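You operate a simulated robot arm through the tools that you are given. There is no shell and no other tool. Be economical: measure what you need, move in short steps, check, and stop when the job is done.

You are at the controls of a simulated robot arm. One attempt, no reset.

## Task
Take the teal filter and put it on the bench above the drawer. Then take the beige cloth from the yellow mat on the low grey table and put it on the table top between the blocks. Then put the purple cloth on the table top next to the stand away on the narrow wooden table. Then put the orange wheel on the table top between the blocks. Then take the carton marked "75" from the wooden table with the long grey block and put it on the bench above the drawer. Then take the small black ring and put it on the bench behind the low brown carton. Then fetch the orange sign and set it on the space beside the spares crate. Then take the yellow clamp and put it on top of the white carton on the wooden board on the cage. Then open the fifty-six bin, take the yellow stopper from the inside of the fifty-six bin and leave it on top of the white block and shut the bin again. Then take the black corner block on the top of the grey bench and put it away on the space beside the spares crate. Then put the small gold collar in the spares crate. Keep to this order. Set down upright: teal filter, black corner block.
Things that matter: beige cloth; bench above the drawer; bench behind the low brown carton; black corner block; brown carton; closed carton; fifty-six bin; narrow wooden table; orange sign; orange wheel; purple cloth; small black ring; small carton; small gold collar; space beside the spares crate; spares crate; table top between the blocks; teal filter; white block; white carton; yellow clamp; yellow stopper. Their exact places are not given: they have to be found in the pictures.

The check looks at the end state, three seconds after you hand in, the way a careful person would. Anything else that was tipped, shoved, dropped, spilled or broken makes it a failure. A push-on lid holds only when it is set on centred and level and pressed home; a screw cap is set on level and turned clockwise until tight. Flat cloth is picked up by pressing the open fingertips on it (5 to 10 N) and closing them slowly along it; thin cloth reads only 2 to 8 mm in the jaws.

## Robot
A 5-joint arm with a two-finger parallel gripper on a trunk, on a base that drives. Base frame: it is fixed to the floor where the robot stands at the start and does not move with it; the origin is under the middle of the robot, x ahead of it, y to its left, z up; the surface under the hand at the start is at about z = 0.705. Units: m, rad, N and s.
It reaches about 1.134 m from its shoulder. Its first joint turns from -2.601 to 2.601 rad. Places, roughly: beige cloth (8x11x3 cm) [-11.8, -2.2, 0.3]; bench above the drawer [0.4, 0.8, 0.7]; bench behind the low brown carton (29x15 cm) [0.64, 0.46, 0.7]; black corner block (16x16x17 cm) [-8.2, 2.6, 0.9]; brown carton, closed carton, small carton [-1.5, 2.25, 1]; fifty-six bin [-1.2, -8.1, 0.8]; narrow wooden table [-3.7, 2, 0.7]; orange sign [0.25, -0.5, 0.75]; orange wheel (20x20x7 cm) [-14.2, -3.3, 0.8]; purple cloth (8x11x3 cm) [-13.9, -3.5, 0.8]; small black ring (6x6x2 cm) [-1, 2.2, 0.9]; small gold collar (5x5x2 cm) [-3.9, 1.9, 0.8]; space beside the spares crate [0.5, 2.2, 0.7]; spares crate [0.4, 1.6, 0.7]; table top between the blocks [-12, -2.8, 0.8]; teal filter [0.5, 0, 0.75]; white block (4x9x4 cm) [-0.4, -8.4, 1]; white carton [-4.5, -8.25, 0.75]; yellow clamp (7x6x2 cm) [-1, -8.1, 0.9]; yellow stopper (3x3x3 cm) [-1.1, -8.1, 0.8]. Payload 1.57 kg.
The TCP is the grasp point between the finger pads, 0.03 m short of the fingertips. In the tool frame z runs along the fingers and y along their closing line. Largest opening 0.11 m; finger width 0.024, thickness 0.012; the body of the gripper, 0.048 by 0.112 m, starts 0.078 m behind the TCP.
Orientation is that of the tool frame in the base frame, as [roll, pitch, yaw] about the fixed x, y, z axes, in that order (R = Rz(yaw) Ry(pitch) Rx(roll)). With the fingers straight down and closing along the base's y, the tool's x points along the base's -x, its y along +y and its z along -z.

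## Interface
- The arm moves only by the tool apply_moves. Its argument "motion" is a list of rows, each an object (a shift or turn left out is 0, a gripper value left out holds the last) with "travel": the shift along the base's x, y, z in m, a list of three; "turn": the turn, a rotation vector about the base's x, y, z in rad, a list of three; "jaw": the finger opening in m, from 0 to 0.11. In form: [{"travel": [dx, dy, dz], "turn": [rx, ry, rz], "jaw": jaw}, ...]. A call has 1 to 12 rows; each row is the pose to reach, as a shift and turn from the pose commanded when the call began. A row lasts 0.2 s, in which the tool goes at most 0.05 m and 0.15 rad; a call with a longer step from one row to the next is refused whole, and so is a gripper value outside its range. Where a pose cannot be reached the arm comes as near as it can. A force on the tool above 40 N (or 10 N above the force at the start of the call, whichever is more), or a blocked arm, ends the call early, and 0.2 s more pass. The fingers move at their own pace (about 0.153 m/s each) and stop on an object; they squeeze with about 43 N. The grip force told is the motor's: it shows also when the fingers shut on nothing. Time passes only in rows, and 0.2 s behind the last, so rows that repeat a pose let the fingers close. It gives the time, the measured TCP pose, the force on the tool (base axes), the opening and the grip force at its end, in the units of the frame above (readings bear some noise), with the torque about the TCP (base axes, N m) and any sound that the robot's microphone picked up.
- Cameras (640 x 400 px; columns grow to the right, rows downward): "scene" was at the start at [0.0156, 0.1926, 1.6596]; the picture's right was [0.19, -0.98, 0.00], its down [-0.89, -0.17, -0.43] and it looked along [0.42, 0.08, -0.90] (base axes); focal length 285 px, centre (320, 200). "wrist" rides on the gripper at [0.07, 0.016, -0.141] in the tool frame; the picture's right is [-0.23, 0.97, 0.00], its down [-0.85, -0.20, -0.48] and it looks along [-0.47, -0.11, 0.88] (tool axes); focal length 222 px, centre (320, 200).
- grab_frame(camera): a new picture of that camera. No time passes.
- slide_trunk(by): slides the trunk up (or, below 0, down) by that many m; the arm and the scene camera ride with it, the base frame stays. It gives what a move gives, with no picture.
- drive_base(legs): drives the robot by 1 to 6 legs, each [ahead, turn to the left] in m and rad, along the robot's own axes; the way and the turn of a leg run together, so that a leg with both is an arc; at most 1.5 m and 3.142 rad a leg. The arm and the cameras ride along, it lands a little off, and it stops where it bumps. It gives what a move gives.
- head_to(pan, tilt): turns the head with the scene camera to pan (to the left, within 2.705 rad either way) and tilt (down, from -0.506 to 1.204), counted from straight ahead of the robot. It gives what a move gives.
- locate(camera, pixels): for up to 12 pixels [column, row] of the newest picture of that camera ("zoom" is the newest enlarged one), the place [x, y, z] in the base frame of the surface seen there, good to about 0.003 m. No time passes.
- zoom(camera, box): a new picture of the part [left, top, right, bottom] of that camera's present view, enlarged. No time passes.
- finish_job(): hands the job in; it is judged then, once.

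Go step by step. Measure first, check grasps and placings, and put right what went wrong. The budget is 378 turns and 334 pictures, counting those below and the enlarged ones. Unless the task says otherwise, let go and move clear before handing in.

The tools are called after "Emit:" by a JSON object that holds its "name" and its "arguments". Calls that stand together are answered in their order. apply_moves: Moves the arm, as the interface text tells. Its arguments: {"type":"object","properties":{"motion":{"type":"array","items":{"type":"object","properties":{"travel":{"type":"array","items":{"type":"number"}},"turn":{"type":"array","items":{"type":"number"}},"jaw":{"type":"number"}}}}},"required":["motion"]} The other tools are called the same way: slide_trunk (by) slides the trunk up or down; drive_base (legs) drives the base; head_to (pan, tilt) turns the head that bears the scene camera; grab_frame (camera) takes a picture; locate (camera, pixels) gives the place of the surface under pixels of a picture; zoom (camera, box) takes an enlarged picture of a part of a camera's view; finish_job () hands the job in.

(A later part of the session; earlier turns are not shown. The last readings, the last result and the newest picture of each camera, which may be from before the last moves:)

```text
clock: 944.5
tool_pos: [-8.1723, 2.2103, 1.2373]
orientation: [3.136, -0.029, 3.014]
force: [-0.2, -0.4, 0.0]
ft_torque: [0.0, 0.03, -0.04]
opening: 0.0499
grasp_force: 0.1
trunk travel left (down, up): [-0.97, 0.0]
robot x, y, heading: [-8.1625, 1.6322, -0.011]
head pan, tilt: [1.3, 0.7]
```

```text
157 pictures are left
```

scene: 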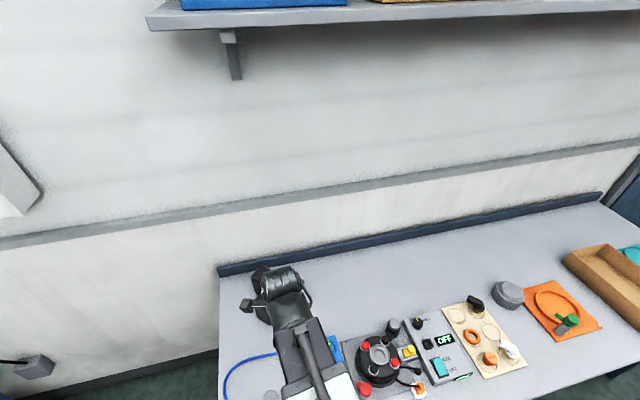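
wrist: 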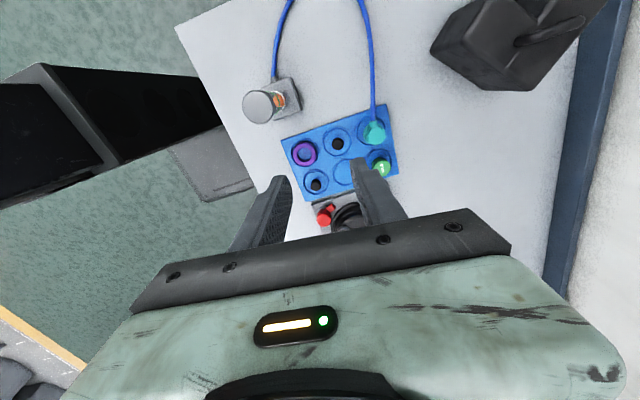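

Emit:
{"name": "zoom", "arguments": {"camera": "wrist", "box": [400, 0, 620, 110]}}

Emit:
{"name": "locate", "arguments": {"camera": "zoom", "pixels": [[330, 125], [400, 85], [470, 65], [530, 50], [420, 70], [250, 100], [180, 60], [350, 50], [470, 20], [440, 150], [100, 130], [620, 100]]}}

```text
2.91 times, centred on (510, 55) of wrist
```

zoom: 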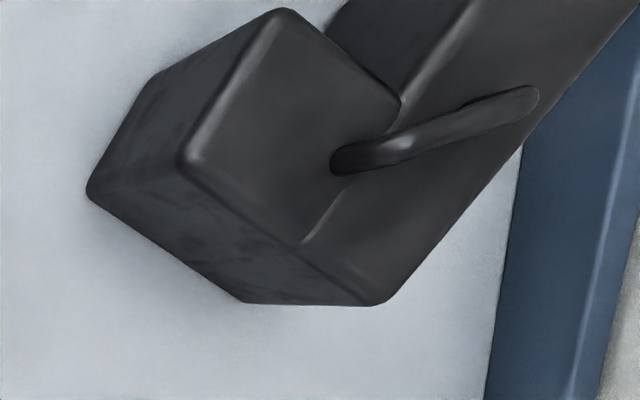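

```text
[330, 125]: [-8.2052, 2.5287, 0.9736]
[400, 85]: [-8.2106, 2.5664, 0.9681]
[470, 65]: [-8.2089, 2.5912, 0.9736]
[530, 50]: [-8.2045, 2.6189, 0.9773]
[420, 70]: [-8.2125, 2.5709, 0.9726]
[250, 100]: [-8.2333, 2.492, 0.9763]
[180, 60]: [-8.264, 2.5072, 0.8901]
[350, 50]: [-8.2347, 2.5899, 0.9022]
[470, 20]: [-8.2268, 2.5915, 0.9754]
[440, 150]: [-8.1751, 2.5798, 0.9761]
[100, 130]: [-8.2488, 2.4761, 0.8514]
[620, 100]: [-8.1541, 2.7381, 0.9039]
```

Emit:
{"name": "locate", "arguments": {"camera": "zoom", "pixels": [[350, 160], [380, 152], [410, 140], [440, 128], [470, 115], [500, 105], [528, 95], [440, 118], [440, 136], [380, 290], [250, 290], [290, 15]]}}

```text
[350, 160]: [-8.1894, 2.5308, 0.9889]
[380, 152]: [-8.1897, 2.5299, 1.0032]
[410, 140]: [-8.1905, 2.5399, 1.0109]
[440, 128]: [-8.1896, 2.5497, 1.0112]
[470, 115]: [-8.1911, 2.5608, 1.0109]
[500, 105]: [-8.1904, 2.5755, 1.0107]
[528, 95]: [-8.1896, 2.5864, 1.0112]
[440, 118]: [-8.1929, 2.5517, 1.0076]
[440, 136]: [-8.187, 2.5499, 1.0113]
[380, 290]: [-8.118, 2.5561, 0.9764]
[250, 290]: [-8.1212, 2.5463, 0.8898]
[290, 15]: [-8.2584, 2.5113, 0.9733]
```

Handle bar: x -8.1895, y 2.53–2.60, top z 1.011. It's 2–3 cm beyond reach, so I'll move the base 7 cm closer (turn, ahead, turn back – hand high above everything).

Emit:
{"name": "drive_base", "arguments": {"legs": [[0, 1.55], [0.075, 0], [0, -1.55]]}}

```text
clock: 953.1
tool_pos: [-8.1558, 2.2848, 1.2365]
orientation: [3.134, -0.025, 2.988]
force: [-0.4, -1.1, 0.3]
ft_torque: [-0.01, -0.02, 0.01]
opening: 0.0503
grasp_force: 0.1
trunk travel left (down, up): [-0.97, 0.0]
robot x, y, heading: [-8.1616, 1.711, -0.029]
head pan, tilt: [1.3, 0.7]
```

Extending over the handle and spinning +1.73 so the jaws close across x.

Emit:
{"name": "apply_moves", "arguments": {"motion": [{"travel": [-0.003, 0.025, 0], "turn": [0, 0, 0.145], "jaw": 0.06}, {"travel": [-0.006, 0.05, 0], "turn": [0, 0, 0.29]}, {"travel": [-0.009, 0.075, 0], "turn": [0, 0, 0.435]}, {"travel": [-0.012, 0.1, 0], "turn": [0, 0, 0.58]}, {"travel": [-0.015, 0.125, 0], "turn": [0, 0, 0.725]}, {"travel": [-0.018, 0.15, 0], "turn": [0, 0, 0.87]}, {"travel": [-0.021, 0.175, 0], "turn": [0, 0, 1.015]}, {"travel": [-0.024, 0.2, 0], "turn": [0, 0, 1.16]}, {"travel": [-0.027, 0.225, 0], "turn": [0, 0, 1.305]}, {"travel": [-0.03, 0.25, 0], "turn": [0, 0, 1.45]}, {"travel": [-0.034, 0.277, 0], "turn": [0, 0, 1.595]}, {"travel": [-0.034, 0.277, 0], "turn": [0, 0, 1.72]}]}}

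Emit:
{"name": "grab_frame", "arguments": {"camera": "wrist"}}

```text
clock: 955.7
tool_pos: [-8.1889, 2.561, 1.2357]
orientation: [3.136, -0.028, -1.575]
force: [0.4, -0.1, 0.5]
ft_torque: [0.01, -0.02, -0.03]
opening: 0.0603
grasp_force: 0.1
trunk travel left (down, up): [-0.97, 0.0]
robot x, y, heading: [-8.1631, 1.7063, -0.034]
head pan, tilt: [1.3, 0.7]
```

```text
155 pictures are left
```

wrist: 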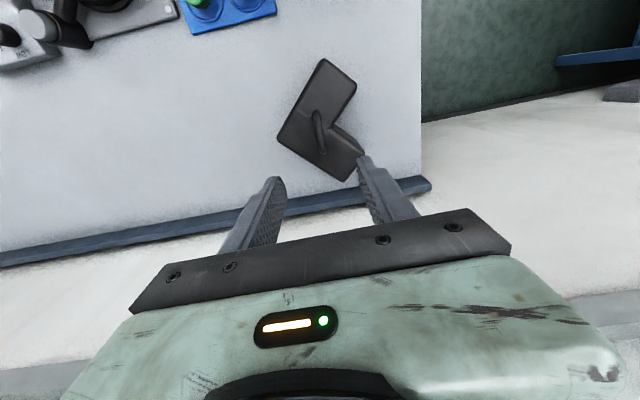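

Emit:
{"name": "apply_moves", "arguments": {"motion": [{"turn": [0.028, -0.0057, 0]}, {"turn": [0.028, -0.0057, 0]}]}}

Emit:
{"name": "zoom", "arguments": {"camera": "wrist", "box": [260, 50, 380, 190]}}

Emit:
{"name": "locate", "arguments": {"camera": "zoom", "pixels": [[315, 185], [320, 210], [325, 240], [332, 265], [310, 175], [340, 285], [330, 40], [240, 230], [400, 345], [430, 290], [360, 210], [410, 90]]}}

```text
clock: 956.3
tool_pos: [-8.1883, 2.5613, 1.2369]
orientation: [3.141, 0.001, -1.576]
force: [-0.1, -0.7, 0.4]
ft_torque: [0.03, 0.02, 0.01]
opening: 0.06
grasp_force: 0.0
trunk travel left (down, up): [-0.97, 0.0]
robot x, y, heading: [-8.1604, 1.7114, -0.03]
head pan, tilt: [1.3, 0.7]
```

```text
2.86 times, centred on (320, 120) of wrist
```

zoom: 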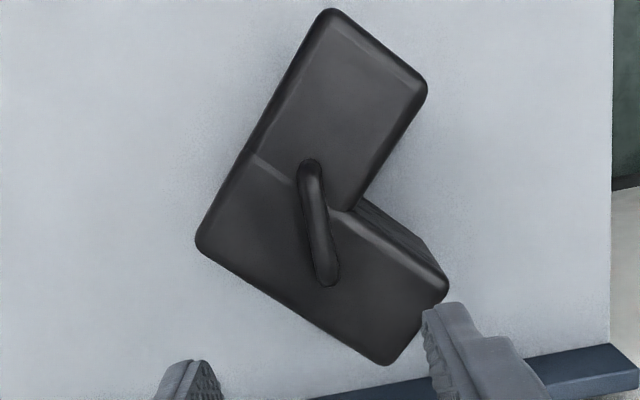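

```text
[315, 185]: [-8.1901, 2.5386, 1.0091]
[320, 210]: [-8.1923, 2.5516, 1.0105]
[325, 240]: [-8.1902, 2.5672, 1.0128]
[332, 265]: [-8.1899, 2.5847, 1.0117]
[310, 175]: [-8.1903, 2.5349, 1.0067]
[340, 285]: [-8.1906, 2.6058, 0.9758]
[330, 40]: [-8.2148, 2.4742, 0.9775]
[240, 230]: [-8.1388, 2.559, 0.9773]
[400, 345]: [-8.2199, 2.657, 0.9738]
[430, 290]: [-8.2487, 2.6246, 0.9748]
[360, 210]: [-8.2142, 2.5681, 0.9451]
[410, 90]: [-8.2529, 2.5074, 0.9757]
```

Handle centred at (-8.190,2.561). Lowering to grip it with tips just above the block top.

Emit:
{"name": "apply_moves", "arguments": {"motion": [{"travel": [-0.0015, 0, 0], "jaw": 0.04}, {"travel": [-0.0015, 0, 0]}]}}

Emit:
{"name": "slide_trunk", "arguments": {"by": -0.224}}

Emit:
{"name": "grab_frame", "arguments": {"camera": "wrist"}}

```text
clock: 956.9
tool_pos: [-8.1901, 2.5617, 1.2366]
orientation: [3.14, 0.0, -1.578]
force: [0.0, -0.3, -0.1]
ft_torque: [-0.01, 0.0, -0.02]
opening: 0.0401
grasp_force: 0.0
trunk travel left (down, up): [-0.97, 0.0]
robot x, y, heading: [-8.1609, 1.7058, -0.034]
head pan, tilt: [1.3, 0.7]
```

```text
clock: 959.3
tool_pos: [-8.191, 2.5608, 1.0126]
orientation: [3.14, -0.001, -1.577]
force: [0.8, -0.1, -0.4]
ft_torque: [-0.03, 0.01, -0.01]
opening: 0.0399
grasp_force: 0.0
trunk travel left (down, up): [-0.746, 0.224]
robot x, y, heading: [-8.16, 1.7097, -0.031]
head pan, tilt: [1.3, 0.7]
```

```text
153 pictures are left
```

wrist: 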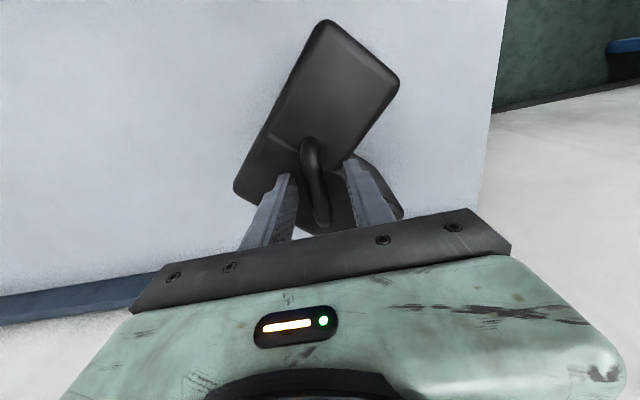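

The bar is between the fingers. Closing and lifting a little to check.

Emit:
{"name": "apply_moves", "arguments": {"motion": [{"jaw": 0.03}, {"jaw": 0.02}, {"jaw": 0.01}, {"jaw": 0.0}, {"jaw": 0.0}]}}

Emit:
{"name": "slide_trunk", "arguments": {"by": 0.03}}

Emit:
{"name": "grab_frame", "arguments": {"camera": "wrist"}}

```text
clock: 960.5
tool_pos: [-8.191, 2.5612, 1.0129]
orientation: [3.141, -0.001, -1.575]
force: [-0.5, -0.6, 0.0]
ft_torque: [-0.01, 0.03, -0.08]
opening: 0.0136
grasp_force: 29.9
trunk travel left (down, up): [-0.746, 0.224]
robot x, y, heading: [-8.1579, 1.712, -0.028]
head pan, tilt: [1.3, 0.7]
```

```text
clock: 961.2
tool_pos: [-8.1906, 2.5629, 1.0418]
orientation: [3.141, -0.001, -1.577]
force: [0.3, 0.7, -3.9]
ft_torque: [0.0, 0.0, 0.03]
opening: 0.0134
grasp_force: 30.0
trunk travel left (down, up): [-0.776, 0.194]
robot x, y, heading: [-8.1592, 1.7092, -0.033]
head pan, tilt: [1.3, 0.7]
```

```text
152 pictures are left
```

wrist: 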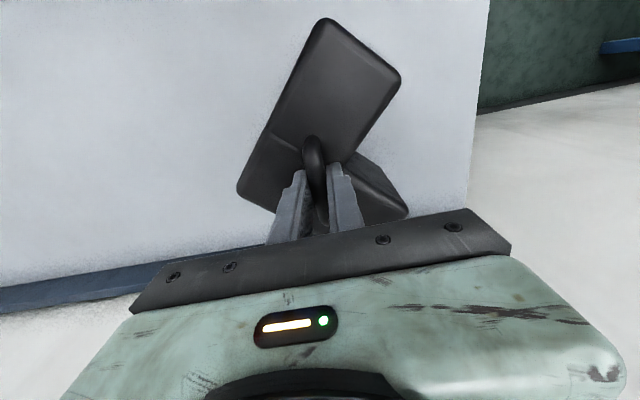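

Held and level (3.9 N). Raising to the top, then turning right (away from the tube) and driving east.

Emit:
{"name": "slide_trunk", "arguments": {"by": 0.19}}

Emit:
{"name": "drive_base", "arguments": {"legs": [[0, -1.0], [1.3, 0], [0, 1.05], [1.5, 0], [1.5, 0], [1.5, 0]]}}

Emit:
{"name": "grab_frame", "arguments": {"camera": "wrist"}}

```text
clock: 963.3
tool_pos: [-8.1902, 2.5623, 1.2324]
orientation: [-3.141, 0.0, -1.575]
force: [-0.6, 0.2, -4.0]
ft_torque: [0.01, -0.02, 0.03]
opening: 0.0134
grasp_force: 29.7
trunk travel left (down, up): [-0.966, 0.004]
robot x, y, heading: [-8.1603, 1.7099, -0.031]
head pan, tilt: [1.3, 0.7]
```

```text
clock: 966.0
tool_pos: [-7.5886, 2.342, 1.2397]
orientation: [-3.075, 0.013, -2.473]
force: [-2.8, 2.1, -3.8]
ft_torque: [-0.04, -0.07, 0.02]
opening: 0.0137
grasp_force: 30.0
trunk travel left (down, up): [-0.966, 0.004]
robot x, y, heading: [-8.1883, 1.7184, -0.78]
head pan, tilt: [1.3, 0.7]
stopped in leg 1: the robot was blocked; the commanded pose is now the measured one
```

```text
151 pictures are left
```

wrist: 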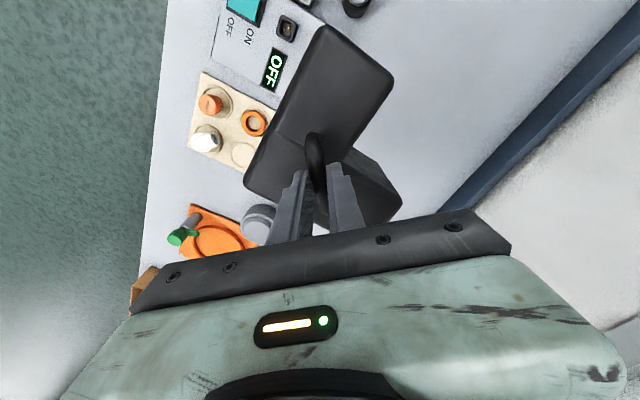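

The base corner was blocked while turning at the bench. Easing back slightly, then driving diagonally away.

Emit:
{"name": "drive_base", "arguments": {"legs": [[0, 0.12], [0.6, 0]]}}

Emit:
{"name": "head_to", "arguments": {"pan": 2.0, "tilt": 0.6}}

Emit:
{"name": "grab_frame", "arguments": {"camera": "scene"}}

```text
clock: 967.0
tool_pos: [-7.6723, 2.41, 1.2333]
orientation: [-3.063, 0.013, -2.366]
force: [1.2, -0.1, -0.2]
ft_torque: [0.08, 0.1, -0.01]
opening: 0.0
grasp_force: 21.1
trunk travel left (down, up): [-0.966, 0.004]
robot x, y, heading: [-8.1966, 1.7088, -0.681]
head pan, tilt: [1.3, 0.7]
stopped in leg 1: the robot was blocked; the commanded pose is now the measured one
```

```text
clock: 968.1
tool_pos: [-7.6757, 2.4115, 1.2324]
orientation: [-3.064, 0.013, -2.365]
force: [0.5, 0.6, 0.3]
ft_torque: [-0.01, 0.01, 0.0]
opening: 0.0003
grasp_force: 20.9
trunk travel left (down, up): [-0.966, 0.004]
robot x, y, heading: [-8.192, 1.7121, -0.681]
head pan, tilt: [2.0, 0.6]
```

```text
150 pictures are left
```

scene: 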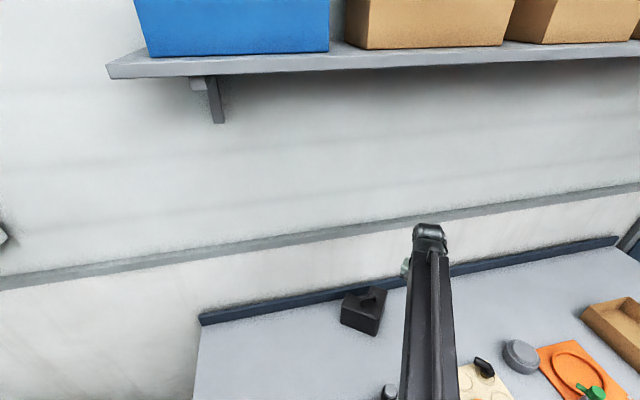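

The jaws are empty — the block slipped off and seems to be standing on the bench at (365,310). Zooming to see it and what blocked the arm.

Emit:
{"name": "zoom", "arguments": {"camera": "scene", "box": [300, 240, 480, 400]}}

Emit:
{"name": "grab_frame", "arguments": {"camera": "wrist"}}

Emit:
{"name": "locate", "arguments": {"camera": "scene", "pixels": [[365, 300], [350, 322], [375, 325], [370, 296], [215, 120], [205, 85], [430, 230], [440, 255], [300, 60], [110, 75]]}}

```text
2.50 times, centred on (390, 320) of scene
```

zoom: 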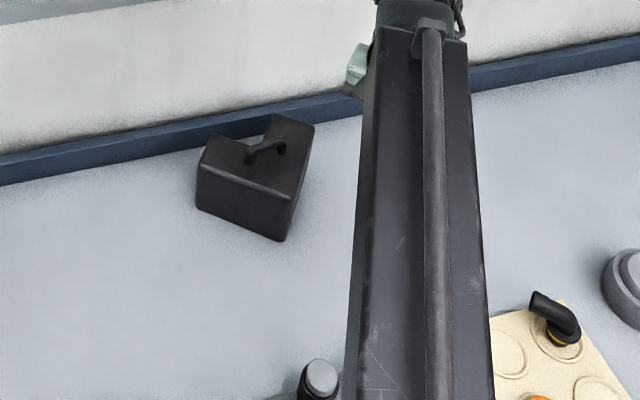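

```text
148 pictures are left
```

wrist: 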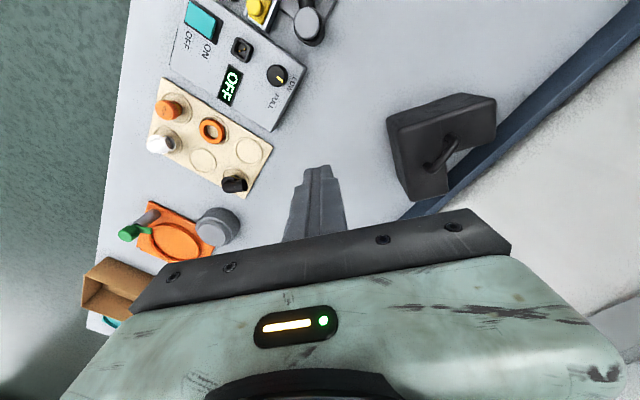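

```text
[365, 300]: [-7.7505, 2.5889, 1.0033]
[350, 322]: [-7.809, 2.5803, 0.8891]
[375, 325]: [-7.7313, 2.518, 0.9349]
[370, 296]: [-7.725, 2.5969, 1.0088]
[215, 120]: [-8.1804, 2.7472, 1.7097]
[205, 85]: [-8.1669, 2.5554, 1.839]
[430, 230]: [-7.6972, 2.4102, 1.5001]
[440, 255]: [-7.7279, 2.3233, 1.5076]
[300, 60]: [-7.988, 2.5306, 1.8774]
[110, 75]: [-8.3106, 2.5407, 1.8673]
```

The block stands upright at (-7.74,2.59), same height as before. The base's rear corner likely met the bench shelf. I'll first drive straight away from the bench.

Emit:
{"name": "drive_base", "arguments": {"legs": [[0.4, 0]]}}

Emit:
{"name": "head_to", "arguments": {"pan": 1.6, "tilt": 0.6}}

Emit:
{"name": "grab_frame", "arguments": {"camera": "scene"}}

```text
clock: 970.6
tool_pos: [-7.3563, 2.1507, 1.2335]
orientation: [-3.062, 0.011, -2.37]
force: [0.0, -0.3, -0.3]
ft_torque: [0.0, -0.04, 0.04]
opening: 0.0
grasp_force: 21.3
trunk travel left (down, up): [-0.966, 0.004]
robot x, y, heading: [-7.88, 1.4529, -0.687]
head pan, tilt: [2.0, 0.6]
```

```text
clock: 971.5
tool_pos: [-7.3568, 2.1516, 1.2325]
orientation: [-3.061, 0.011, -2.369]
force: [0.0, 0.3, 0.3]
ft_torque: [0.0, 0.0, -0.01]
opening: 0.0
grasp_force: 21.0
trunk travel left (down, up): [-0.966, 0.004]
robot x, y, heading: [-7.8765, 1.4571, -0.686]
head pan, tilt: [1.6, 0.6]
```

```text
147 pictures are left
```

scene: 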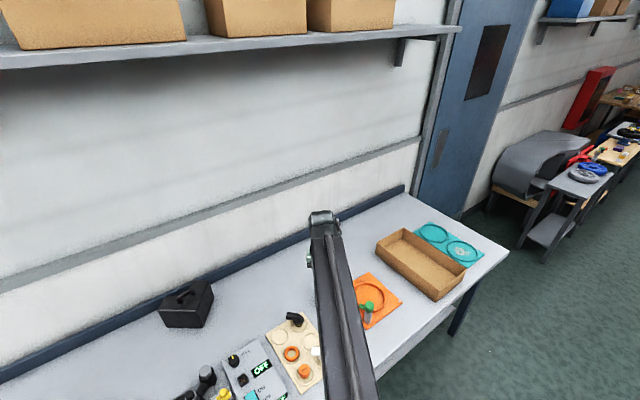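

Free now. Measuring the block's new position and checking the neighbours.

Emit:
{"name": "zoom", "arguments": {"camera": "scene", "box": [120, 250, 400, 400]}}

Emit:
{"name": "locate", "arguments": {"camera": "scene", "pixels": [[183, 296], [190, 292], [178, 298], [170, 325], [205, 315], [210, 290], [160, 310], [187, 285]]}}

```text
2.29 times, centred on (260, 325) of scene
```

zoom: 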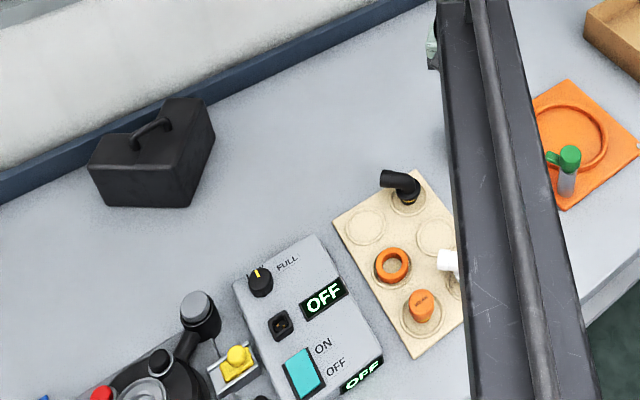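

```text
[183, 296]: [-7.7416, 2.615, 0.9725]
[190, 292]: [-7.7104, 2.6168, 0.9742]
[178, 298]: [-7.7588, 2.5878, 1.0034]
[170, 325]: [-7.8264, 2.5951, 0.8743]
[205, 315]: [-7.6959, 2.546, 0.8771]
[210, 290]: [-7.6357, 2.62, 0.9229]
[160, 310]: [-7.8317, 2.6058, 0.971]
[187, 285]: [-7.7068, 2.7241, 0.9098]
```

All neighbours look undisturbed. I'll bring the base to (-7.77,1.72) with heading 0, so I can later leave by driving straight along the bench without turning near it.

Emit:
{"name": "drive_base", "arguments": {"legs": [[0, 1.886], [0.28, 0], [0, -1.22]]}}

Emit:
{"name": "grab_frame", "arguments": {"camera": "wrist"}}

```text
clock: 981.0
tool_pos: [-7.8132, 2.5848, 1.2314]
orientation: [-3.059, 0.011, -1.69]
force: [-0.4, 0.4, 0.2]
ft_torque: [-0.04, -0.06, -0.03]
opening: 0.0002
grasp_force: 21.0
trunk travel left (down, up): [-0.966, 0.004]
robot x, y, heading: [-7.7727, 1.7291, 0.001]
head pan, tilt: [1.6, 0.6]
```

```text
145 pictures are left
```

wrist: 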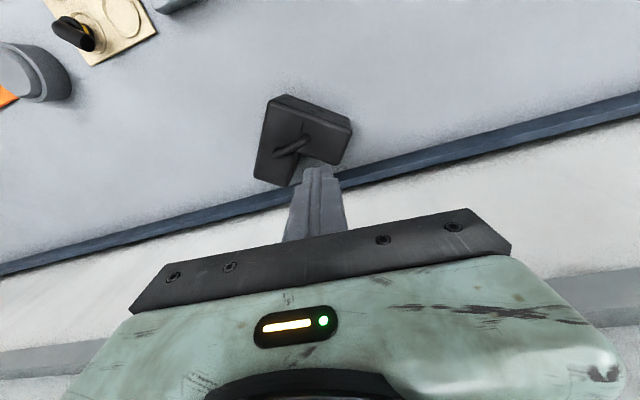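

The hand is tilted ~0.08 rad after the bump; commanding a correction and opening the jaw.

Emit:
{"name": "apply_moves", "arguments": {"motion": [{"turn": [0, 0.04, 0], "jaw": 0.05}, {"turn": [-0.001, 0.083, 0]}, {"turn": [-0.001, 0.083, 0]}]}}

Emit:
{"name": "zoom", "arguments": {"camera": "wrist", "box": [230, 70, 390, 210]}}

Emit:
{"name": "locate", "arguments": {"camera": "zoom", "pixels": [[155, 235], [180, 225], [205, 212], [230, 200], [170, 235], [215, 215], [100, 90], [270, 60], [400, 150], [90, 300], [300, 250]]}}

```text
clock: 981.8
tool_pos: [-7.8106, 2.5839, 1.2315]
orientation: [3.14, 0.002, -1.69]
force: [-0.1, -1.5, 0.0]
ft_torque: [-0.02, -0.03, 0.0]
opening: 0.0502
grasp_force: 0.0
trunk travel left (down, up): [-0.966, 0.004]
robot x, y, heading: [-7.7762, 1.7266, -0.002]
head pan, tilt: [1.6, 0.6]
```

```text
2.86 times, centred on (310, 140) of wrist
```

zoom: 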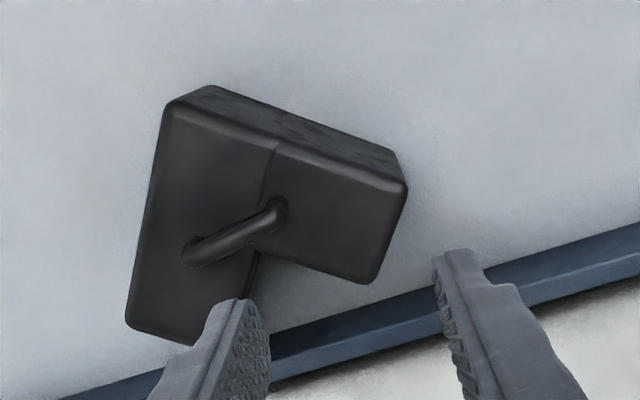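

```text
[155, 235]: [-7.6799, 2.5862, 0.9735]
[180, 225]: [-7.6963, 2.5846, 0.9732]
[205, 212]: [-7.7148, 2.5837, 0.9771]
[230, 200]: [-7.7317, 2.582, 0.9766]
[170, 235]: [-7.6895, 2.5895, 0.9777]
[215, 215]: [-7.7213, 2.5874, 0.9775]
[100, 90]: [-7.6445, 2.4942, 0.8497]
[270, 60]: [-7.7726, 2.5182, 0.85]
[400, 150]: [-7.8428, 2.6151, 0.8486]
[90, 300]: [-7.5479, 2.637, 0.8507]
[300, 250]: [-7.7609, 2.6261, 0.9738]
```

Emit:
{"name": "locate", "arguments": {"camera": "zoom", "pixels": [[190, 252], [205, 247], [225, 240], [245, 230], [265, 218], [280, 208], [240, 222], [250, 238]]}}

```text
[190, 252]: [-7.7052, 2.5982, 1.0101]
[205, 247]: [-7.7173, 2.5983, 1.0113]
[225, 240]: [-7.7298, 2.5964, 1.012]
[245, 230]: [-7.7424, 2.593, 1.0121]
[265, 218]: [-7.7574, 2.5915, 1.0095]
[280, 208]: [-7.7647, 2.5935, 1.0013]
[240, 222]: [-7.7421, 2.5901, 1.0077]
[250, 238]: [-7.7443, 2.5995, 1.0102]
```

Handle bar runs along x, centre (-7.735,2.595). Moving over it with the jaw closing along y.

Emit:
{"name": "apply_moves", "arguments": {"motion": [{"travel": [0.008, 0.001, 0], "turn": [0, 0, -0.14]}, {"travel": [0.016, 0.002, 0], "turn": [0, 0, -0.28]}, {"travel": [0.024, 0.003, 0], "turn": [0, 0, -0.42]}, {"travel": [0.032, 0.004, 0], "turn": [0, 0, -0.56]}, {"travel": [0.04, 0.006, 0], "turn": [0, 0, -0.7]}, {"travel": [0.05, 0.007, 0], "turn": [0, 0, -0.84]}, {"travel": [0.06, 0.008, 0], "turn": [0, 0, -0.98]}, {"travel": [0.07, 0.01, 0], "turn": [0, 0, -1.12]}, {"travel": [0.0756, 0.011, 0], "turn": [0, 0, -1.26]}, {"travel": [0.0756, 0.011, 0], "turn": [0, 0, -1.344], "jaw": 0.04}, {"travel": [0.0756, 0.011, 0], "turn": [0, 0, -1.344]}]}}

Emit:
{"name": "slide_trunk", "arguments": {"by": -0.17}}

Emit:
{"name": "grab_frame", "arguments": {"camera": "wrist"}}

```text
clock: 984.2
tool_pos: [-7.735, 2.5941, 1.2316]
orientation: [3.14, 0.002, -3.033]
force: [-0.1, 0.6, -0.5]
ft_torque: [-0.02, -0.03, 0.0]
opening: 0.0399
grasp_force: 0.0
trunk travel left (down, up): [-0.966, 0.004]
robot x, y, heading: [-7.7782, 1.724, 0.002]
head pan, tilt: [1.6, 0.6]
```

```text
clock: 986.1
tool_pos: [-7.7355, 2.5954, 1.0623]
orientation: [3.139, 0.002, -3.033]
force: [0.3, -0.8, -0.5]
ft_torque: [0.04, 0.02, 0.0]
opening: 0.04
grasp_force: 0.1
trunk travel left (down, up): [-0.796, 0.174]
robot x, y, heading: [-7.777, 1.7278, 0.001]
head pan, tilt: [1.6, 0.6]
```

```text
143 pictures are left
```

wrist: 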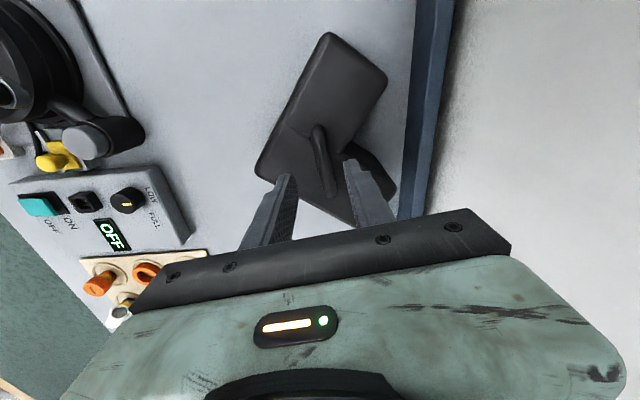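

Emit:
{"name": "slide_trunk", "arguments": {"by": -0.051}}

Emit:
{"name": "apply_moves", "arguments": {"motion": [{"jaw": 0.03}, {"jaw": 0.02}, {"jaw": 0.01}, {"jaw": 0.0}, {"jaw": 0.0}, {"jaw": 0.0}]}}

Emit:
{"name": "slide_trunk", "arguments": {"by": 0.22}}

Emit:
{"name": "grab_frame", "arguments": {"camera": "wrist"}}

```text
clock: 987.0
tool_pos: [-7.7347, 2.5924, 1.0122]
orientation: [3.138, 0.002, -3.035]
force: [-0.2, 0.4, 0.3]
ft_torque: [0.0, -0.01, 0.01]
opening: 0.0399
grasp_force: 0.1
trunk travel left (down, up): [-0.745, 0.225]
robot x, y, heading: [-7.7771, 1.7255, 0.004]
head pan, tilt: [1.6, 0.6]
```

```text
clock: 988.4
tool_pos: [-7.7357, 2.593, 1.0105]
orientation: [3.141, 0.001, -3.036]
force: [0.2, -0.2, 0.1]
ft_torque: [-0.03, 0.13, 0.01]
opening: 0.0133
grasp_force: 30.0
trunk travel left (down, up): [-0.745, 0.225]
robot x, y, heading: [-7.7767, 1.7283, -0.0]
head pan, tilt: [1.6, 0.6]
```

```text
clock: 990.7
tool_pos: [-7.735, 2.5943, 1.2305]
orientation: [3.141, 0.002, -3.036]
force: [0.4, -0.9, -2.5]
ft_torque: [-0.01, 0.04, 0.04]
opening: 0.0134
grasp_force: 30.3
trunk travel left (down, up): [-0.965, 0.005]
robot x, y, heading: [-7.7796, 1.7285, -0.002]
head pan, tilt: [1.6, 0.6]
```

```text
142 pictures are left
```

wrist: 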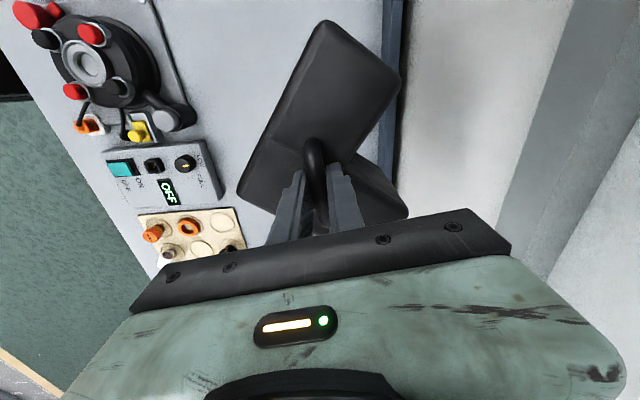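

Block held again. Retracting the arm a little, then leaving along the bench with gentle arcs.

Emit:
{"name": "apply_moves", "arguments": {"motion": [{"travel": [-0.001, -0.03, 0]}, {"travel": [-0.003, -0.06, 0]}, {"travel": [-0.0045, -0.09, 0]}, {"travel": [-0.006, -0.12, 0]}, {"travel": [-0.0075, -0.15, 0]}, {"travel": [-0.009, -0.18, 0]}, {"travel": [-0.0105, -0.21, 0]}, {"travel": [-0.012, -0.24, 0]}, {"travel": [-0.013, -0.26, 0]}, {"travel": [-0.013, -0.26, 0]}]}}

Emit:
{"name": "drive_base", "arguments": {"legs": [[0.4, -0.05], [0.5, -0.12], [0.6, -0.2]]}}

Emit:
{"name": "grab_frame", "arguments": {"camera": "wrist"}}

```text
clock: 992.9
tool_pos: [-7.749, 2.3331, 1.2314]
orientation: [3.138, 0.003, -3.033]
force: [0.0, 0.0, -3.8]
ft_torque: [0.01, 0.01, 0.0]
opening: 0.0135
grasp_force: 30.7
trunk travel left (down, up): [-0.965, 0.005]
robot x, y, heading: [-7.7783, 1.7246, 0.005]
head pan, tilt: [1.6, 0.6]
```

```text
clock: 1001.0
tool_pos: [-6.0636, 2.0626, 1.2319]
orientation: [3.14, 0.001, 2.883]
force: [-0.3, -0.3, -3.6]
ft_torque: [0.04, 0.04, 0.02]
opening: 0.013
grasp_force: 29.8
trunk travel left (down, up): [-0.965, 0.005]
robot x, y, heading: [-6.3052, 1.5046, -0.359]
head pan, tilt: [1.6, 0.6]
```

```text
141 pictures are left
```

wrist: 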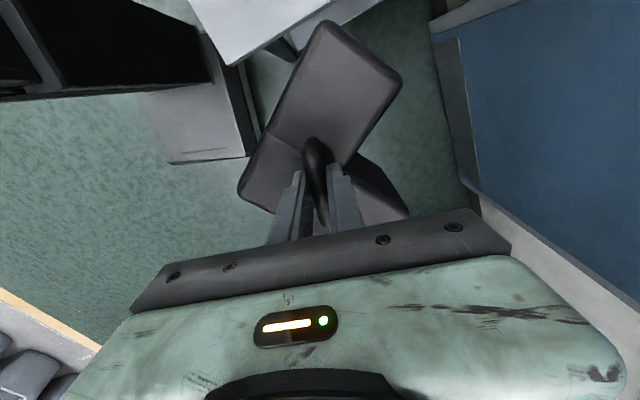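

Stable. Driving on east at y≈1.15.

Emit:
{"name": "drive_base", "arguments": {"legs": [[1.0, 0], [0, 0.359], [1.5, 0], [1.5, 0], [1.5, 0]]}}

```text
clock: 1028.2
tool_pos: [-0.8788, 1.6867, 1.2309]
orientation: [3.14, 0.002, -3.021]
force: [0.4, 0.5, -3.2]
ft_torque: [0.0, 0.04, 0.02]
opening: 0.0133
grasp_force: 30.0
trunk travel left (down, up): [-0.965, 0.005]
robot x, y, heading: [-0.8968, 1.0821, 0.011]
head pan, tilt: [1.6, 0.6]
```

Emit:
{"name": "drive_base", "arguments": {"legs": [[0, -2.259], [-1.1, 0]]}}

Emit:
{"name": "head_to", "arguments": {"pan": 1.9, "tilt": 0.8}}

Emit:
{"name": "grab_frame", "arguments": {"camera": "scene"}}

```text
clock: 1039.3
tool_pos: [0.2622, 1.4684, 1.2317]
orientation: [3.14, 0.003, 0.938]
force: [-0.2, -0.5, -2.9]
ft_torque: [0.01, -0.03, 0.02]
opening: 0.0136
grasp_force: 30.2
trunk travel left (down, up): [-0.965, 0.005]
robot x, y, heading: [-0.168, 1.8957, -2.302]
head pan, tilt: [1.6, 0.6]
```

```text
clock: 1040.1
tool_pos: [0.2616, 1.4681, 1.2309]
orientation: [3.139, 0.002, 0.937]
force: [0.5, -0.3, -3.0]
ft_torque: [0.05, -0.02, 0.01]
opening: 0.0135
grasp_force: 29.9
trunk travel left (down, up): [-0.965, 0.005]
robot x, y, heading: [-0.163, 1.8941, -2.306]
head pan, tilt: [1.901, 0.799]
```

```text
140 pictures are left
```

scene: 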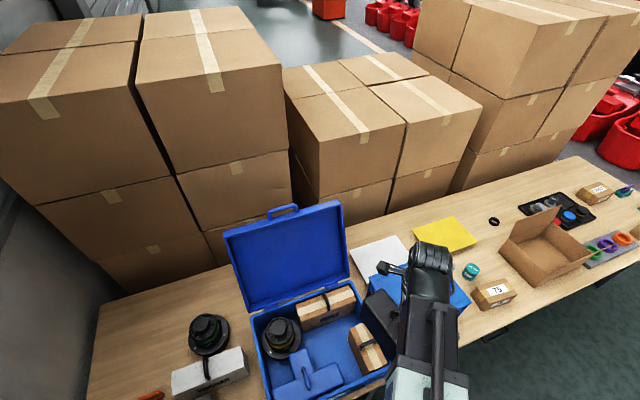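

Checking the lid's position against my planned sweep (max x ≈ 0.55 at block level).

Emit:
{"name": "locate", "arguments": {"camera": "scene", "pixels": [[283, 208], [340, 205], [228, 235], [345, 270], [250, 308], [300, 260], [205, 330], [320, 305], [150, 395], [210, 370]]}}

```text
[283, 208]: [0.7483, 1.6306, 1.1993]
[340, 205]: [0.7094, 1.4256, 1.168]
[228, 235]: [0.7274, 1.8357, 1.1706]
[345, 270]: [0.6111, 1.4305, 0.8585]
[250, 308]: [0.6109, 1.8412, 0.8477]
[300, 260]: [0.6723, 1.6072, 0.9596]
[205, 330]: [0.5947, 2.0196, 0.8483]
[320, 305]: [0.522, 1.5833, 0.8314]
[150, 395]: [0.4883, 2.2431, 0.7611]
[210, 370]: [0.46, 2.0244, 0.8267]
```

Lid is at x ≥ 0.69 at that height; clear. Turning to face the space.

Emit:
{"name": "drive_base", "arguments": {"legs": [[0, 1.236]]}}

Emit:
{"name": "grab_frame", "arguments": {"camera": "scene"}}

Emit:
{"name": "grab_frame", "arguments": {"camera": "wrist"}}

```text
clock: 1043.5
tool_pos: [0.3841, 2.1387, 1.2315]
orientation: [3.141, 0.004, 2.149]
force: [-0.5, -1.5, -2.3]
ft_torque: [0.0, 0.01, -0.03]
opening: 0.0134
grasp_force: 30.3
trunk travel left (down, up): [-0.965, 0.005]
robot x, y, heading: [-0.1227, 1.9087, -1.099]
head pan, tilt: [1.901, 0.799]
```

```text
139 pictures are left
```

scene: 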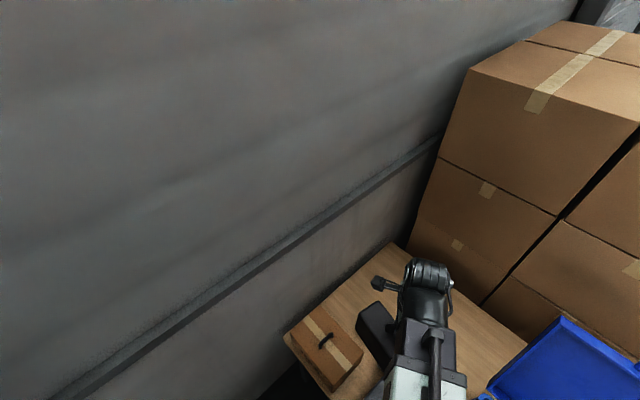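

```text
138 pictures are left
```

wrist: 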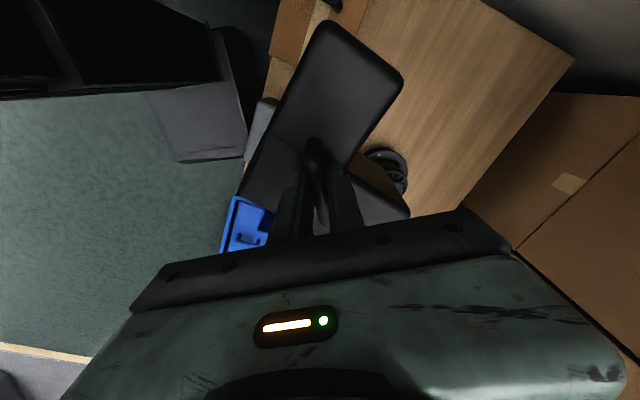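

Extending to (0.63,2.28) and lowering most of the way.

Emit:
{"name": "apply_moves", "arguments": {"motion": [{"travel": [0.035, 0.02, 0]}, {"travel": [0.07, 0.04, 0]}, {"travel": [0.105, 0.06, 0]}, {"travel": [0.14, 0.08, 0]}, {"travel": [0.175, 0.1, 0]}, {"travel": [0.21, 0.12, 0]}, {"travel": [0.246, 0.141, 0]}, {"travel": [0.246, 0.141, 0]}]}}

Emit:
{"name": "slide_trunk", "arguments": {"by": -0.3}}

Emit:
{"name": "grab_frame", "arguments": {"camera": "wrist"}}

Emit:
{"name": "grab_frame", "arguments": {"camera": "scene"}}

```text
clock: 1045.3
tool_pos: [0.6308, 2.2785, 1.2311]
orientation: [3.139, 0.002, 2.146]
force: [0.3, 0.5, -3.0]
ft_torque: [0.01, -0.02, -0.01]
opening: 0.0133
grasp_force: 29.8
trunk travel left (down, up): [-0.965, 0.005]
robot x, y, heading: [-0.1286, 1.9055, -1.095]
head pan, tilt: [1.901, 0.799]
```

```text
clock: 1048.3
tool_pos: [0.6319, 2.2795, 0.9316]
orientation: [3.139, 0.001, 2.147]
force: [-0.3, 0.2, -2.6]
ft_torque: [0.01, -0.02, 0.01]
opening: 0.0134
grasp_force: 30.3
trunk travel left (down, up): [-0.665, 0.305]
robot x, y, heading: [-0.1235, 1.9109, -1.102]
head pan, tilt: [1.901, 0.799]
```

```text
137 pictures are left
```

wrist: 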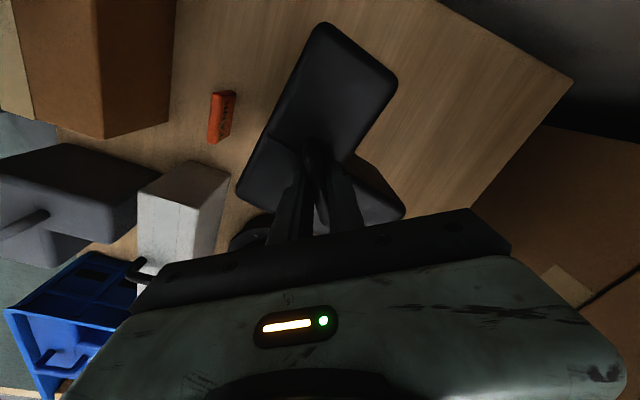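

```text
136 pictures are left
```

scene: 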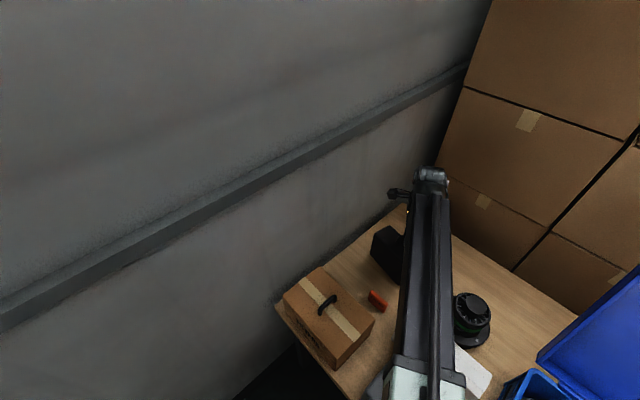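

Clear of sign and neighbours. Lowering to contact.

Emit:
{"name": "slide_trunk", "arguments": {"by": -0.066}}

Emit:
{"name": "slide_trunk", "arguments": {"by": -0.004}}

```text
clock: 1049.3
tool_pos: [0.6312, 2.2792, 0.8646]
orientation: [3.14, 0.002, 2.147]
force: [0.7, 0.5, -3.1]
ft_torque: [0.04, 0.0, 0.05]
opening: 0.0134
grasp_force: 29.9
trunk travel left (down, up): [-0.599, 0.371]
robot x, y, heading: [-0.1264, 1.9094, -1.098]
head pan, tilt: [1.901, 0.799]
```

```text
clock: 1049.9
tool_pos: [0.6304, 2.2793, 0.8624]
orientation: [3.138, 0.001, 2.147]
force: [4.6, 3.5, 21.7]
ft_torque: [0.02, -0.08, -0.06]
opening: 0.0134
grasp_force: 30.1
trunk travel left (down, up): [-0.595, 0.375]
robot x, y, heading: [-0.1287, 1.9105, -1.101]
head pan, tilt: [1.901, 0.799]
```

Down. Releasing and lifting.

Emit:
{"name": "apply_moves", "arguments": {"motion": [{"jaw": 0.02}, {"jaw": 0.03}, {"jaw": 0.045}, {"jaw": 0.045}]}}

Emit:
{"name": "slide_trunk", "arguments": {"by": 0.25}}

Emit:
{"name": "grab_frame", "arguments": {"camera": "wrist"}}

```text
clock: 1050.9
tool_pos: [0.6318, 2.2796, 0.8608]
orientation: [3.14, 0.003, 2.147]
force: [-0.5, -0.1, 0.7]
ft_torque: [0.0, 0.0, 0.02]
opening: 0.045
grasp_force: 0.0
trunk travel left (down, up): [-0.595, 0.375]
robot x, y, heading: [-0.124, 1.9118, -1.1]
head pan, tilt: [1.901, 0.799]
```

```text
clock: 1053.5
tool_pos: [0.6321, 2.2788, 1.1104]
orientation: [3.14, 0.003, 2.146]
force: [0.2, 0.0, 0.3]
ft_torque: [0.01, -0.01, 0.0]
opening: 0.0449
grasp_force: 0.0
trunk travel left (down, up): [-0.845, 0.125]
robot x, y, heading: [-0.1257, 1.9067, -1.101]
head pan, tilt: [1.901, 0.799]
```

```text
135 pictures are left
```

wrist: 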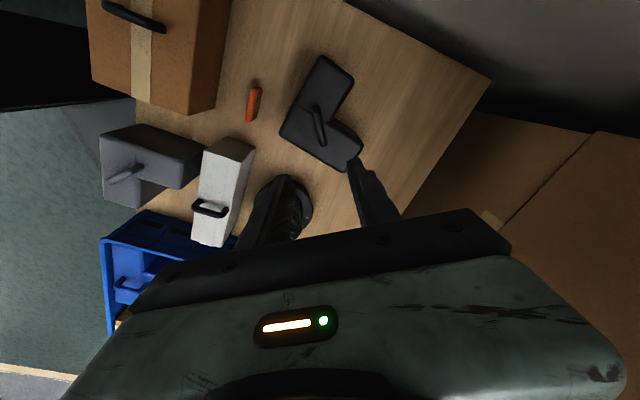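

Corner block stands upright beside the sign. Now the gold collar: retract, leave the corner, and reverse west to the narrow wooden table.

Emit:
{"name": "apply_moves", "arguments": {"motion": [{"travel": [-0.04, -0.02, 0]}, {"travel": [-0.08, -0.04, 0]}, {"travel": [-0.12, -0.06, 0]}, {"travel": [-0.16, -0.08, 0]}, {"travel": [-0.2, -0.1, 0]}, {"travel": [-0.235, -0.117, 0]}, {"travel": [-0.235, -0.117, 0]}]}}

Emit:
{"name": "drive_base", "arguments": {"legs": [[0, -1.2], [1.1, 0], [0, 2.3], [-1.5, 0], [-1.45, 0]]}}

Emit:
{"name": "head_to", "arguments": {"pan": 1.5, "tilt": 0.8}}

Emit:
{"name": "grab_frame", "arguments": {"camera": "scene"}}

```text
clock: 1055.1
tool_pos: [0.3949, 2.1629, 1.1115]
orientation: [3.139, 0.001, 2.146]
force: [0.4, -0.9, -0.7]
ft_torque: [0.02, -0.01, 0.0]
opening: 0.0448
grasp_force: 0.1
trunk travel left (down, up): [-0.845, 0.125]
robot x, y, heading: [-0.1255, 1.9115, -1.097]
head pan, tilt: [1.901, 0.799]
```

```text
clock: 1083.0
tool_pos: [-3.804, 1.8023, 1.1117]
orientation: [3.14, 0.003, -3.053]
force: [-0.1, 0.1, 0.1]
ft_torque: [0.03, 0.01, -0.03]
opening: 0.0448
grasp_force: 0.0
trunk travel left (down, up): [-0.845, 0.125]
robot x, y, heading: [-3.8269, 1.2238, -0.02]
head pan, tilt: [1.901, 0.799]
```

```text
clock: 1083.9
tool_pos: [-3.8032, 1.8034, 1.1122]
orientation: [3.14, 0.001, -3.053]
force: [-0.4, -0.2, -0.1]
ft_torque: [-0.02, -0.04, 0.01]
opening: 0.045
grasp_force: 0.1
trunk travel left (down, up): [-0.845, 0.125]
robot x, y, heading: [-3.829, 1.2263, -0.025]
head pan, tilt: [1.499, 0.799]
```

```text
134 pictures are left
```

scene: 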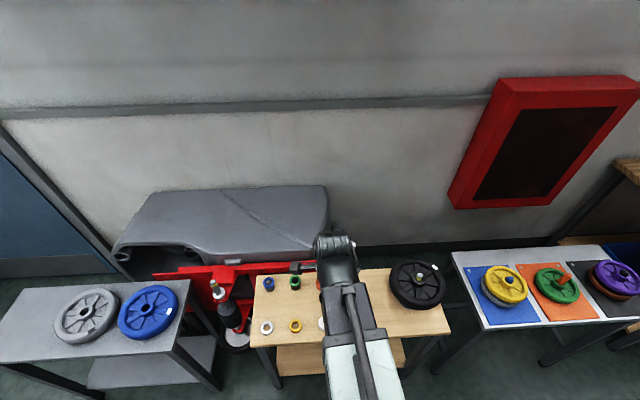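

The gold collar is at scene (295,326), within reach. Wrist view for the precise place.

Emit:
{"name": "grab_frame", "arguments": {"camera": "wrist"}}

Emit:
{"name": "locate", "arguments": {"camera": "scene", "pixels": [[295, 320], [289, 326], [301, 326], [295, 331], [267, 327], [321, 324], [295, 326]]}}

```text
133 pictures are left
```

wrist: 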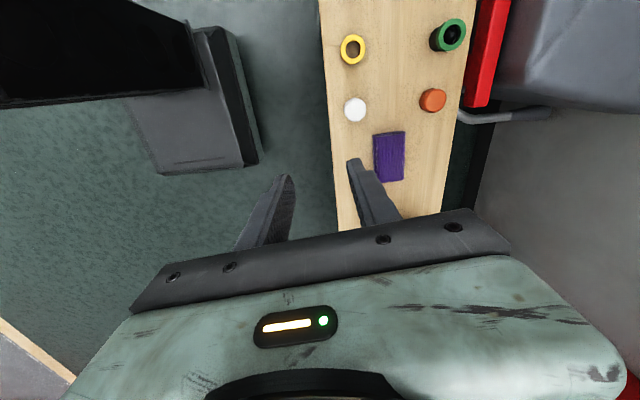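

```text
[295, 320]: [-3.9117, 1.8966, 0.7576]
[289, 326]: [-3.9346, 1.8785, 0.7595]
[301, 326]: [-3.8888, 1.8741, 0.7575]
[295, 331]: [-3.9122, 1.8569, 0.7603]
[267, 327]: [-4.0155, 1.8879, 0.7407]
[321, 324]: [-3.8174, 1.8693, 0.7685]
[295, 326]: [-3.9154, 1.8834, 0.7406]
```

Collar centre (-3.912,1.876), top 0.759. Moving over it and lowering.

Emit:
{"name": "apply_moves", "arguments": {"motion": [{"travel": [-0.036, 0.024, 0], "jaw": 0.07}, {"travel": [-0.072, 0.048, 0]}, {"travel": [-0.109, 0.073, 0]}, {"travel": [-0.109, 0.073, 0]}]}}

Emit:
{"name": "slide_trunk", "arguments": {"by": -0.28}}

Emit:
{"name": "grab_frame", "arguments": {"camera": "wrist"}}

Emit:
{"name": "locate", "arguments": {"camera": "wrist", "pixels": [[320, 160], [320, 130], [295, 150], [345, 150]]}}

```text
clock: 1084.9
tool_pos: [-3.9142, 1.8739, 1.1111]
orientation: [-3.141, 0.002, -3.051]
force: [0.5, -0.1, -0.1]
ft_torque: [0.0, 0.01, 0.02]
opening: 0.07
grasp_force: 0.1
trunk travel left (down, up): [-0.845, 0.125]
robot x, y, heading: [-3.8244, 1.2205, -0.019]
head pan, tilt: [1.499, 0.799]
```

```text
clock: 1087.7
tool_pos: [-3.9136, 1.8745, 0.8327]
orientation: [3.14, 0.001, -3.052]
force: [-0.6, 0.2, 0.2]
ft_torque: [-0.01, 0.0, -0.02]
opening: 0.0701
grasp_force: 0.0
trunk travel left (down, up): [-0.565, 0.405]
robot x, y, heading: [-3.8301, 1.2215, -0.02]
head pan, tilt: [1.499, 0.799]
```

```text
132 pictures are left
```

wrist: 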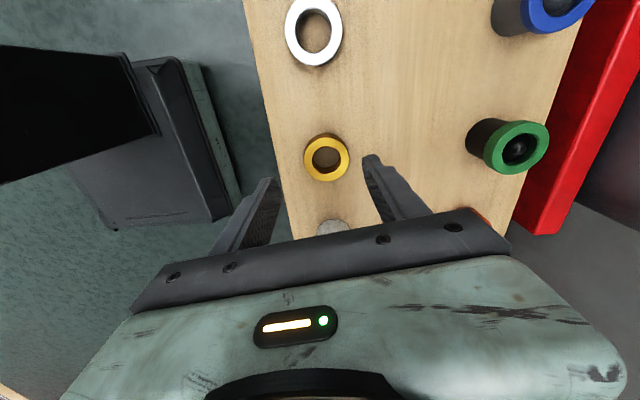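

```text
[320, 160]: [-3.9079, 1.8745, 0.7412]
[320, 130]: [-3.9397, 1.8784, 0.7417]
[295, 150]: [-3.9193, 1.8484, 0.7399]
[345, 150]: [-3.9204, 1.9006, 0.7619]
```

Emit:
{"name": "apply_moves", "arguments": {"motion": [{"travel": [0.002, 0.004, 0]}, {"travel": [0.002, 0.004, 0]}]}}

Emit:
{"name": "slide_trunk", "arguments": {"by": -0.058}}

Emit:
{"name": "apply_moves", "arguments": {"motion": [{"jaw": 0.06}, {"jaw": 0.05}, {"jaw": 0.04}, {"jaw": 0.03}, {"jaw": 0.03}]}}

Emit:
{"name": "slide_trunk", "arguments": {"by": 0.34}}

Emit:
{"name": "grab_frame", "arguments": {"camera": "wrist"}}

```text
clock: 1088.3
tool_pos: [-3.9117, 1.8786, 0.8297]
orientation: [3.141, 0.003, -3.054]
force: [-0.1, -0.4, 0.2]
ft_torque: [0.01, -0.02, 0.0]
opening: 0.0699
grasp_force: 0.1
trunk travel left (down, up): [-0.565, 0.405]
robot x, y, heading: [-3.8241, 1.2208, -0.025]
head pan, tilt: [1.499, 0.799]
```

```text
clock: 1089.3
tool_pos: [-3.9128, 1.8785, 0.774]
orientation: [3.139, 0.002, -3.053]
force: [-0.5, -0.1, 0.1]
ft_torque: [-0.02, 0.01, 0.02]
opening: 0.0702
grasp_force: 0.0
trunk travel left (down, up): [-0.507, 0.463]
robot x, y, heading: [-3.8277, 1.2233, -0.018]
head pan, tilt: [1.499, 0.799]
```

```text
clock: 1090.5
tool_pos: [-3.9102, 1.8782, 0.7736]
orientation: [3.14, 0.003, -3.052]
force: [-0.1, 1.4, 0.6]
ft_torque: [-0.03, 0.0, 0.05]
opening: 0.045
grasp_force: 42.6
trunk travel left (down, up): [-0.507, 0.463]
robot x, y, heading: [-3.8219, 1.2251, -0.017]
head pan, tilt: [1.499, 0.799]
```

```text
clock: 1093.8
tool_pos: [-3.9117, 1.878, 1.114]
orientation: [3.139, 0.002, -3.052]
force: [-0.1, 0.5, -2.1]
ft_torque: [0.0, 0.01, 0.0]
opening: 0.0449
grasp_force: 42.5
trunk travel left (down, up): [-0.847, 0.123]
robot x, y, heading: [-3.8262, 1.2228, -0.023]
head pan, tilt: [1.499, 0.799]
```

```text
131 pictures are left
```

wrist: 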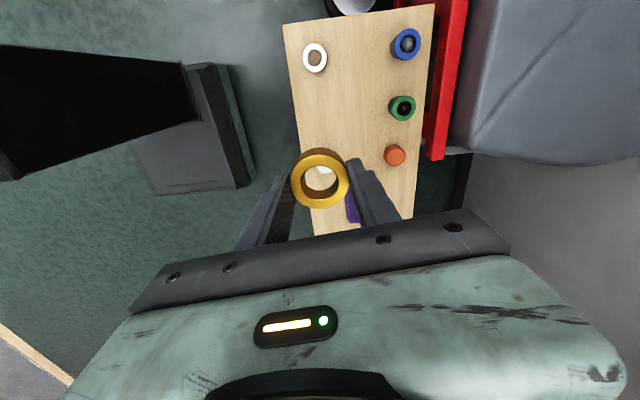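

Collar held. Driving back east to the spares crate.

Emit:
{"name": "drive_base", "arguments": {"legs": [[1.5, -0.03], [1.45, 0], [0, -2.2], [-0.675, 0], [0, 0.54]]}}

Emit:
{"name": "grab_frame", "arguments": {"camera": "wrist"}}

Emit:
{"name": "head_to", "arguments": {"pan": 1.7, "tilt": 0.85}}

Emit:
{"name": "grab_frame", "arguments": {"camera": "scene"}}

```text
clock: 1118.2
tool_pos: [0.233, 1.559, 1.1146]
orientation: [3.139, 0.002, 1.497]
force: [0.1, -0.3, -1.4]
ft_torque: [-0.01, -0.01, -0.01]
opening: 0.0444
grasp_force: 43.0
trunk travel left (down, up): [-0.847, 0.123]
robot x, y, heading: [-0.4236, 1.58, -1.766]
head pan, tilt: [1.499, 0.799]
```

```text
130 pictures are left
```

wrist: 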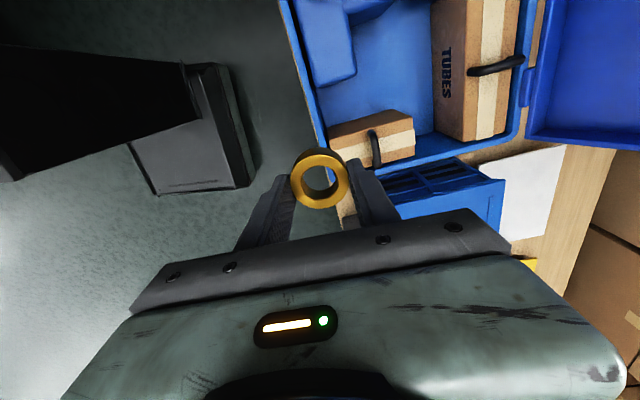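

```text
clock: 1119.0
tool_pos: [0.2328, 1.5581, 1.1133]
orientation: [3.14, 0.002, 1.498]
force: [-0.4, 0.1, -1.7]
ft_torque: [-0.02, 0.0, 0.02]
opening: 0.0443
grasp_force: 43.4
trunk travel left (down, up): [-0.847, 0.123]
robot x, y, heading: [-0.4282, 1.5788, -1.762]
head pan, tilt: [1.7, 0.85]
```

```text
129 pictures are left
```

scene: 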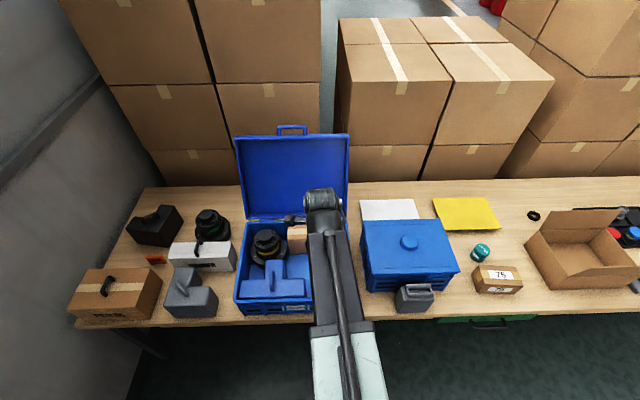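

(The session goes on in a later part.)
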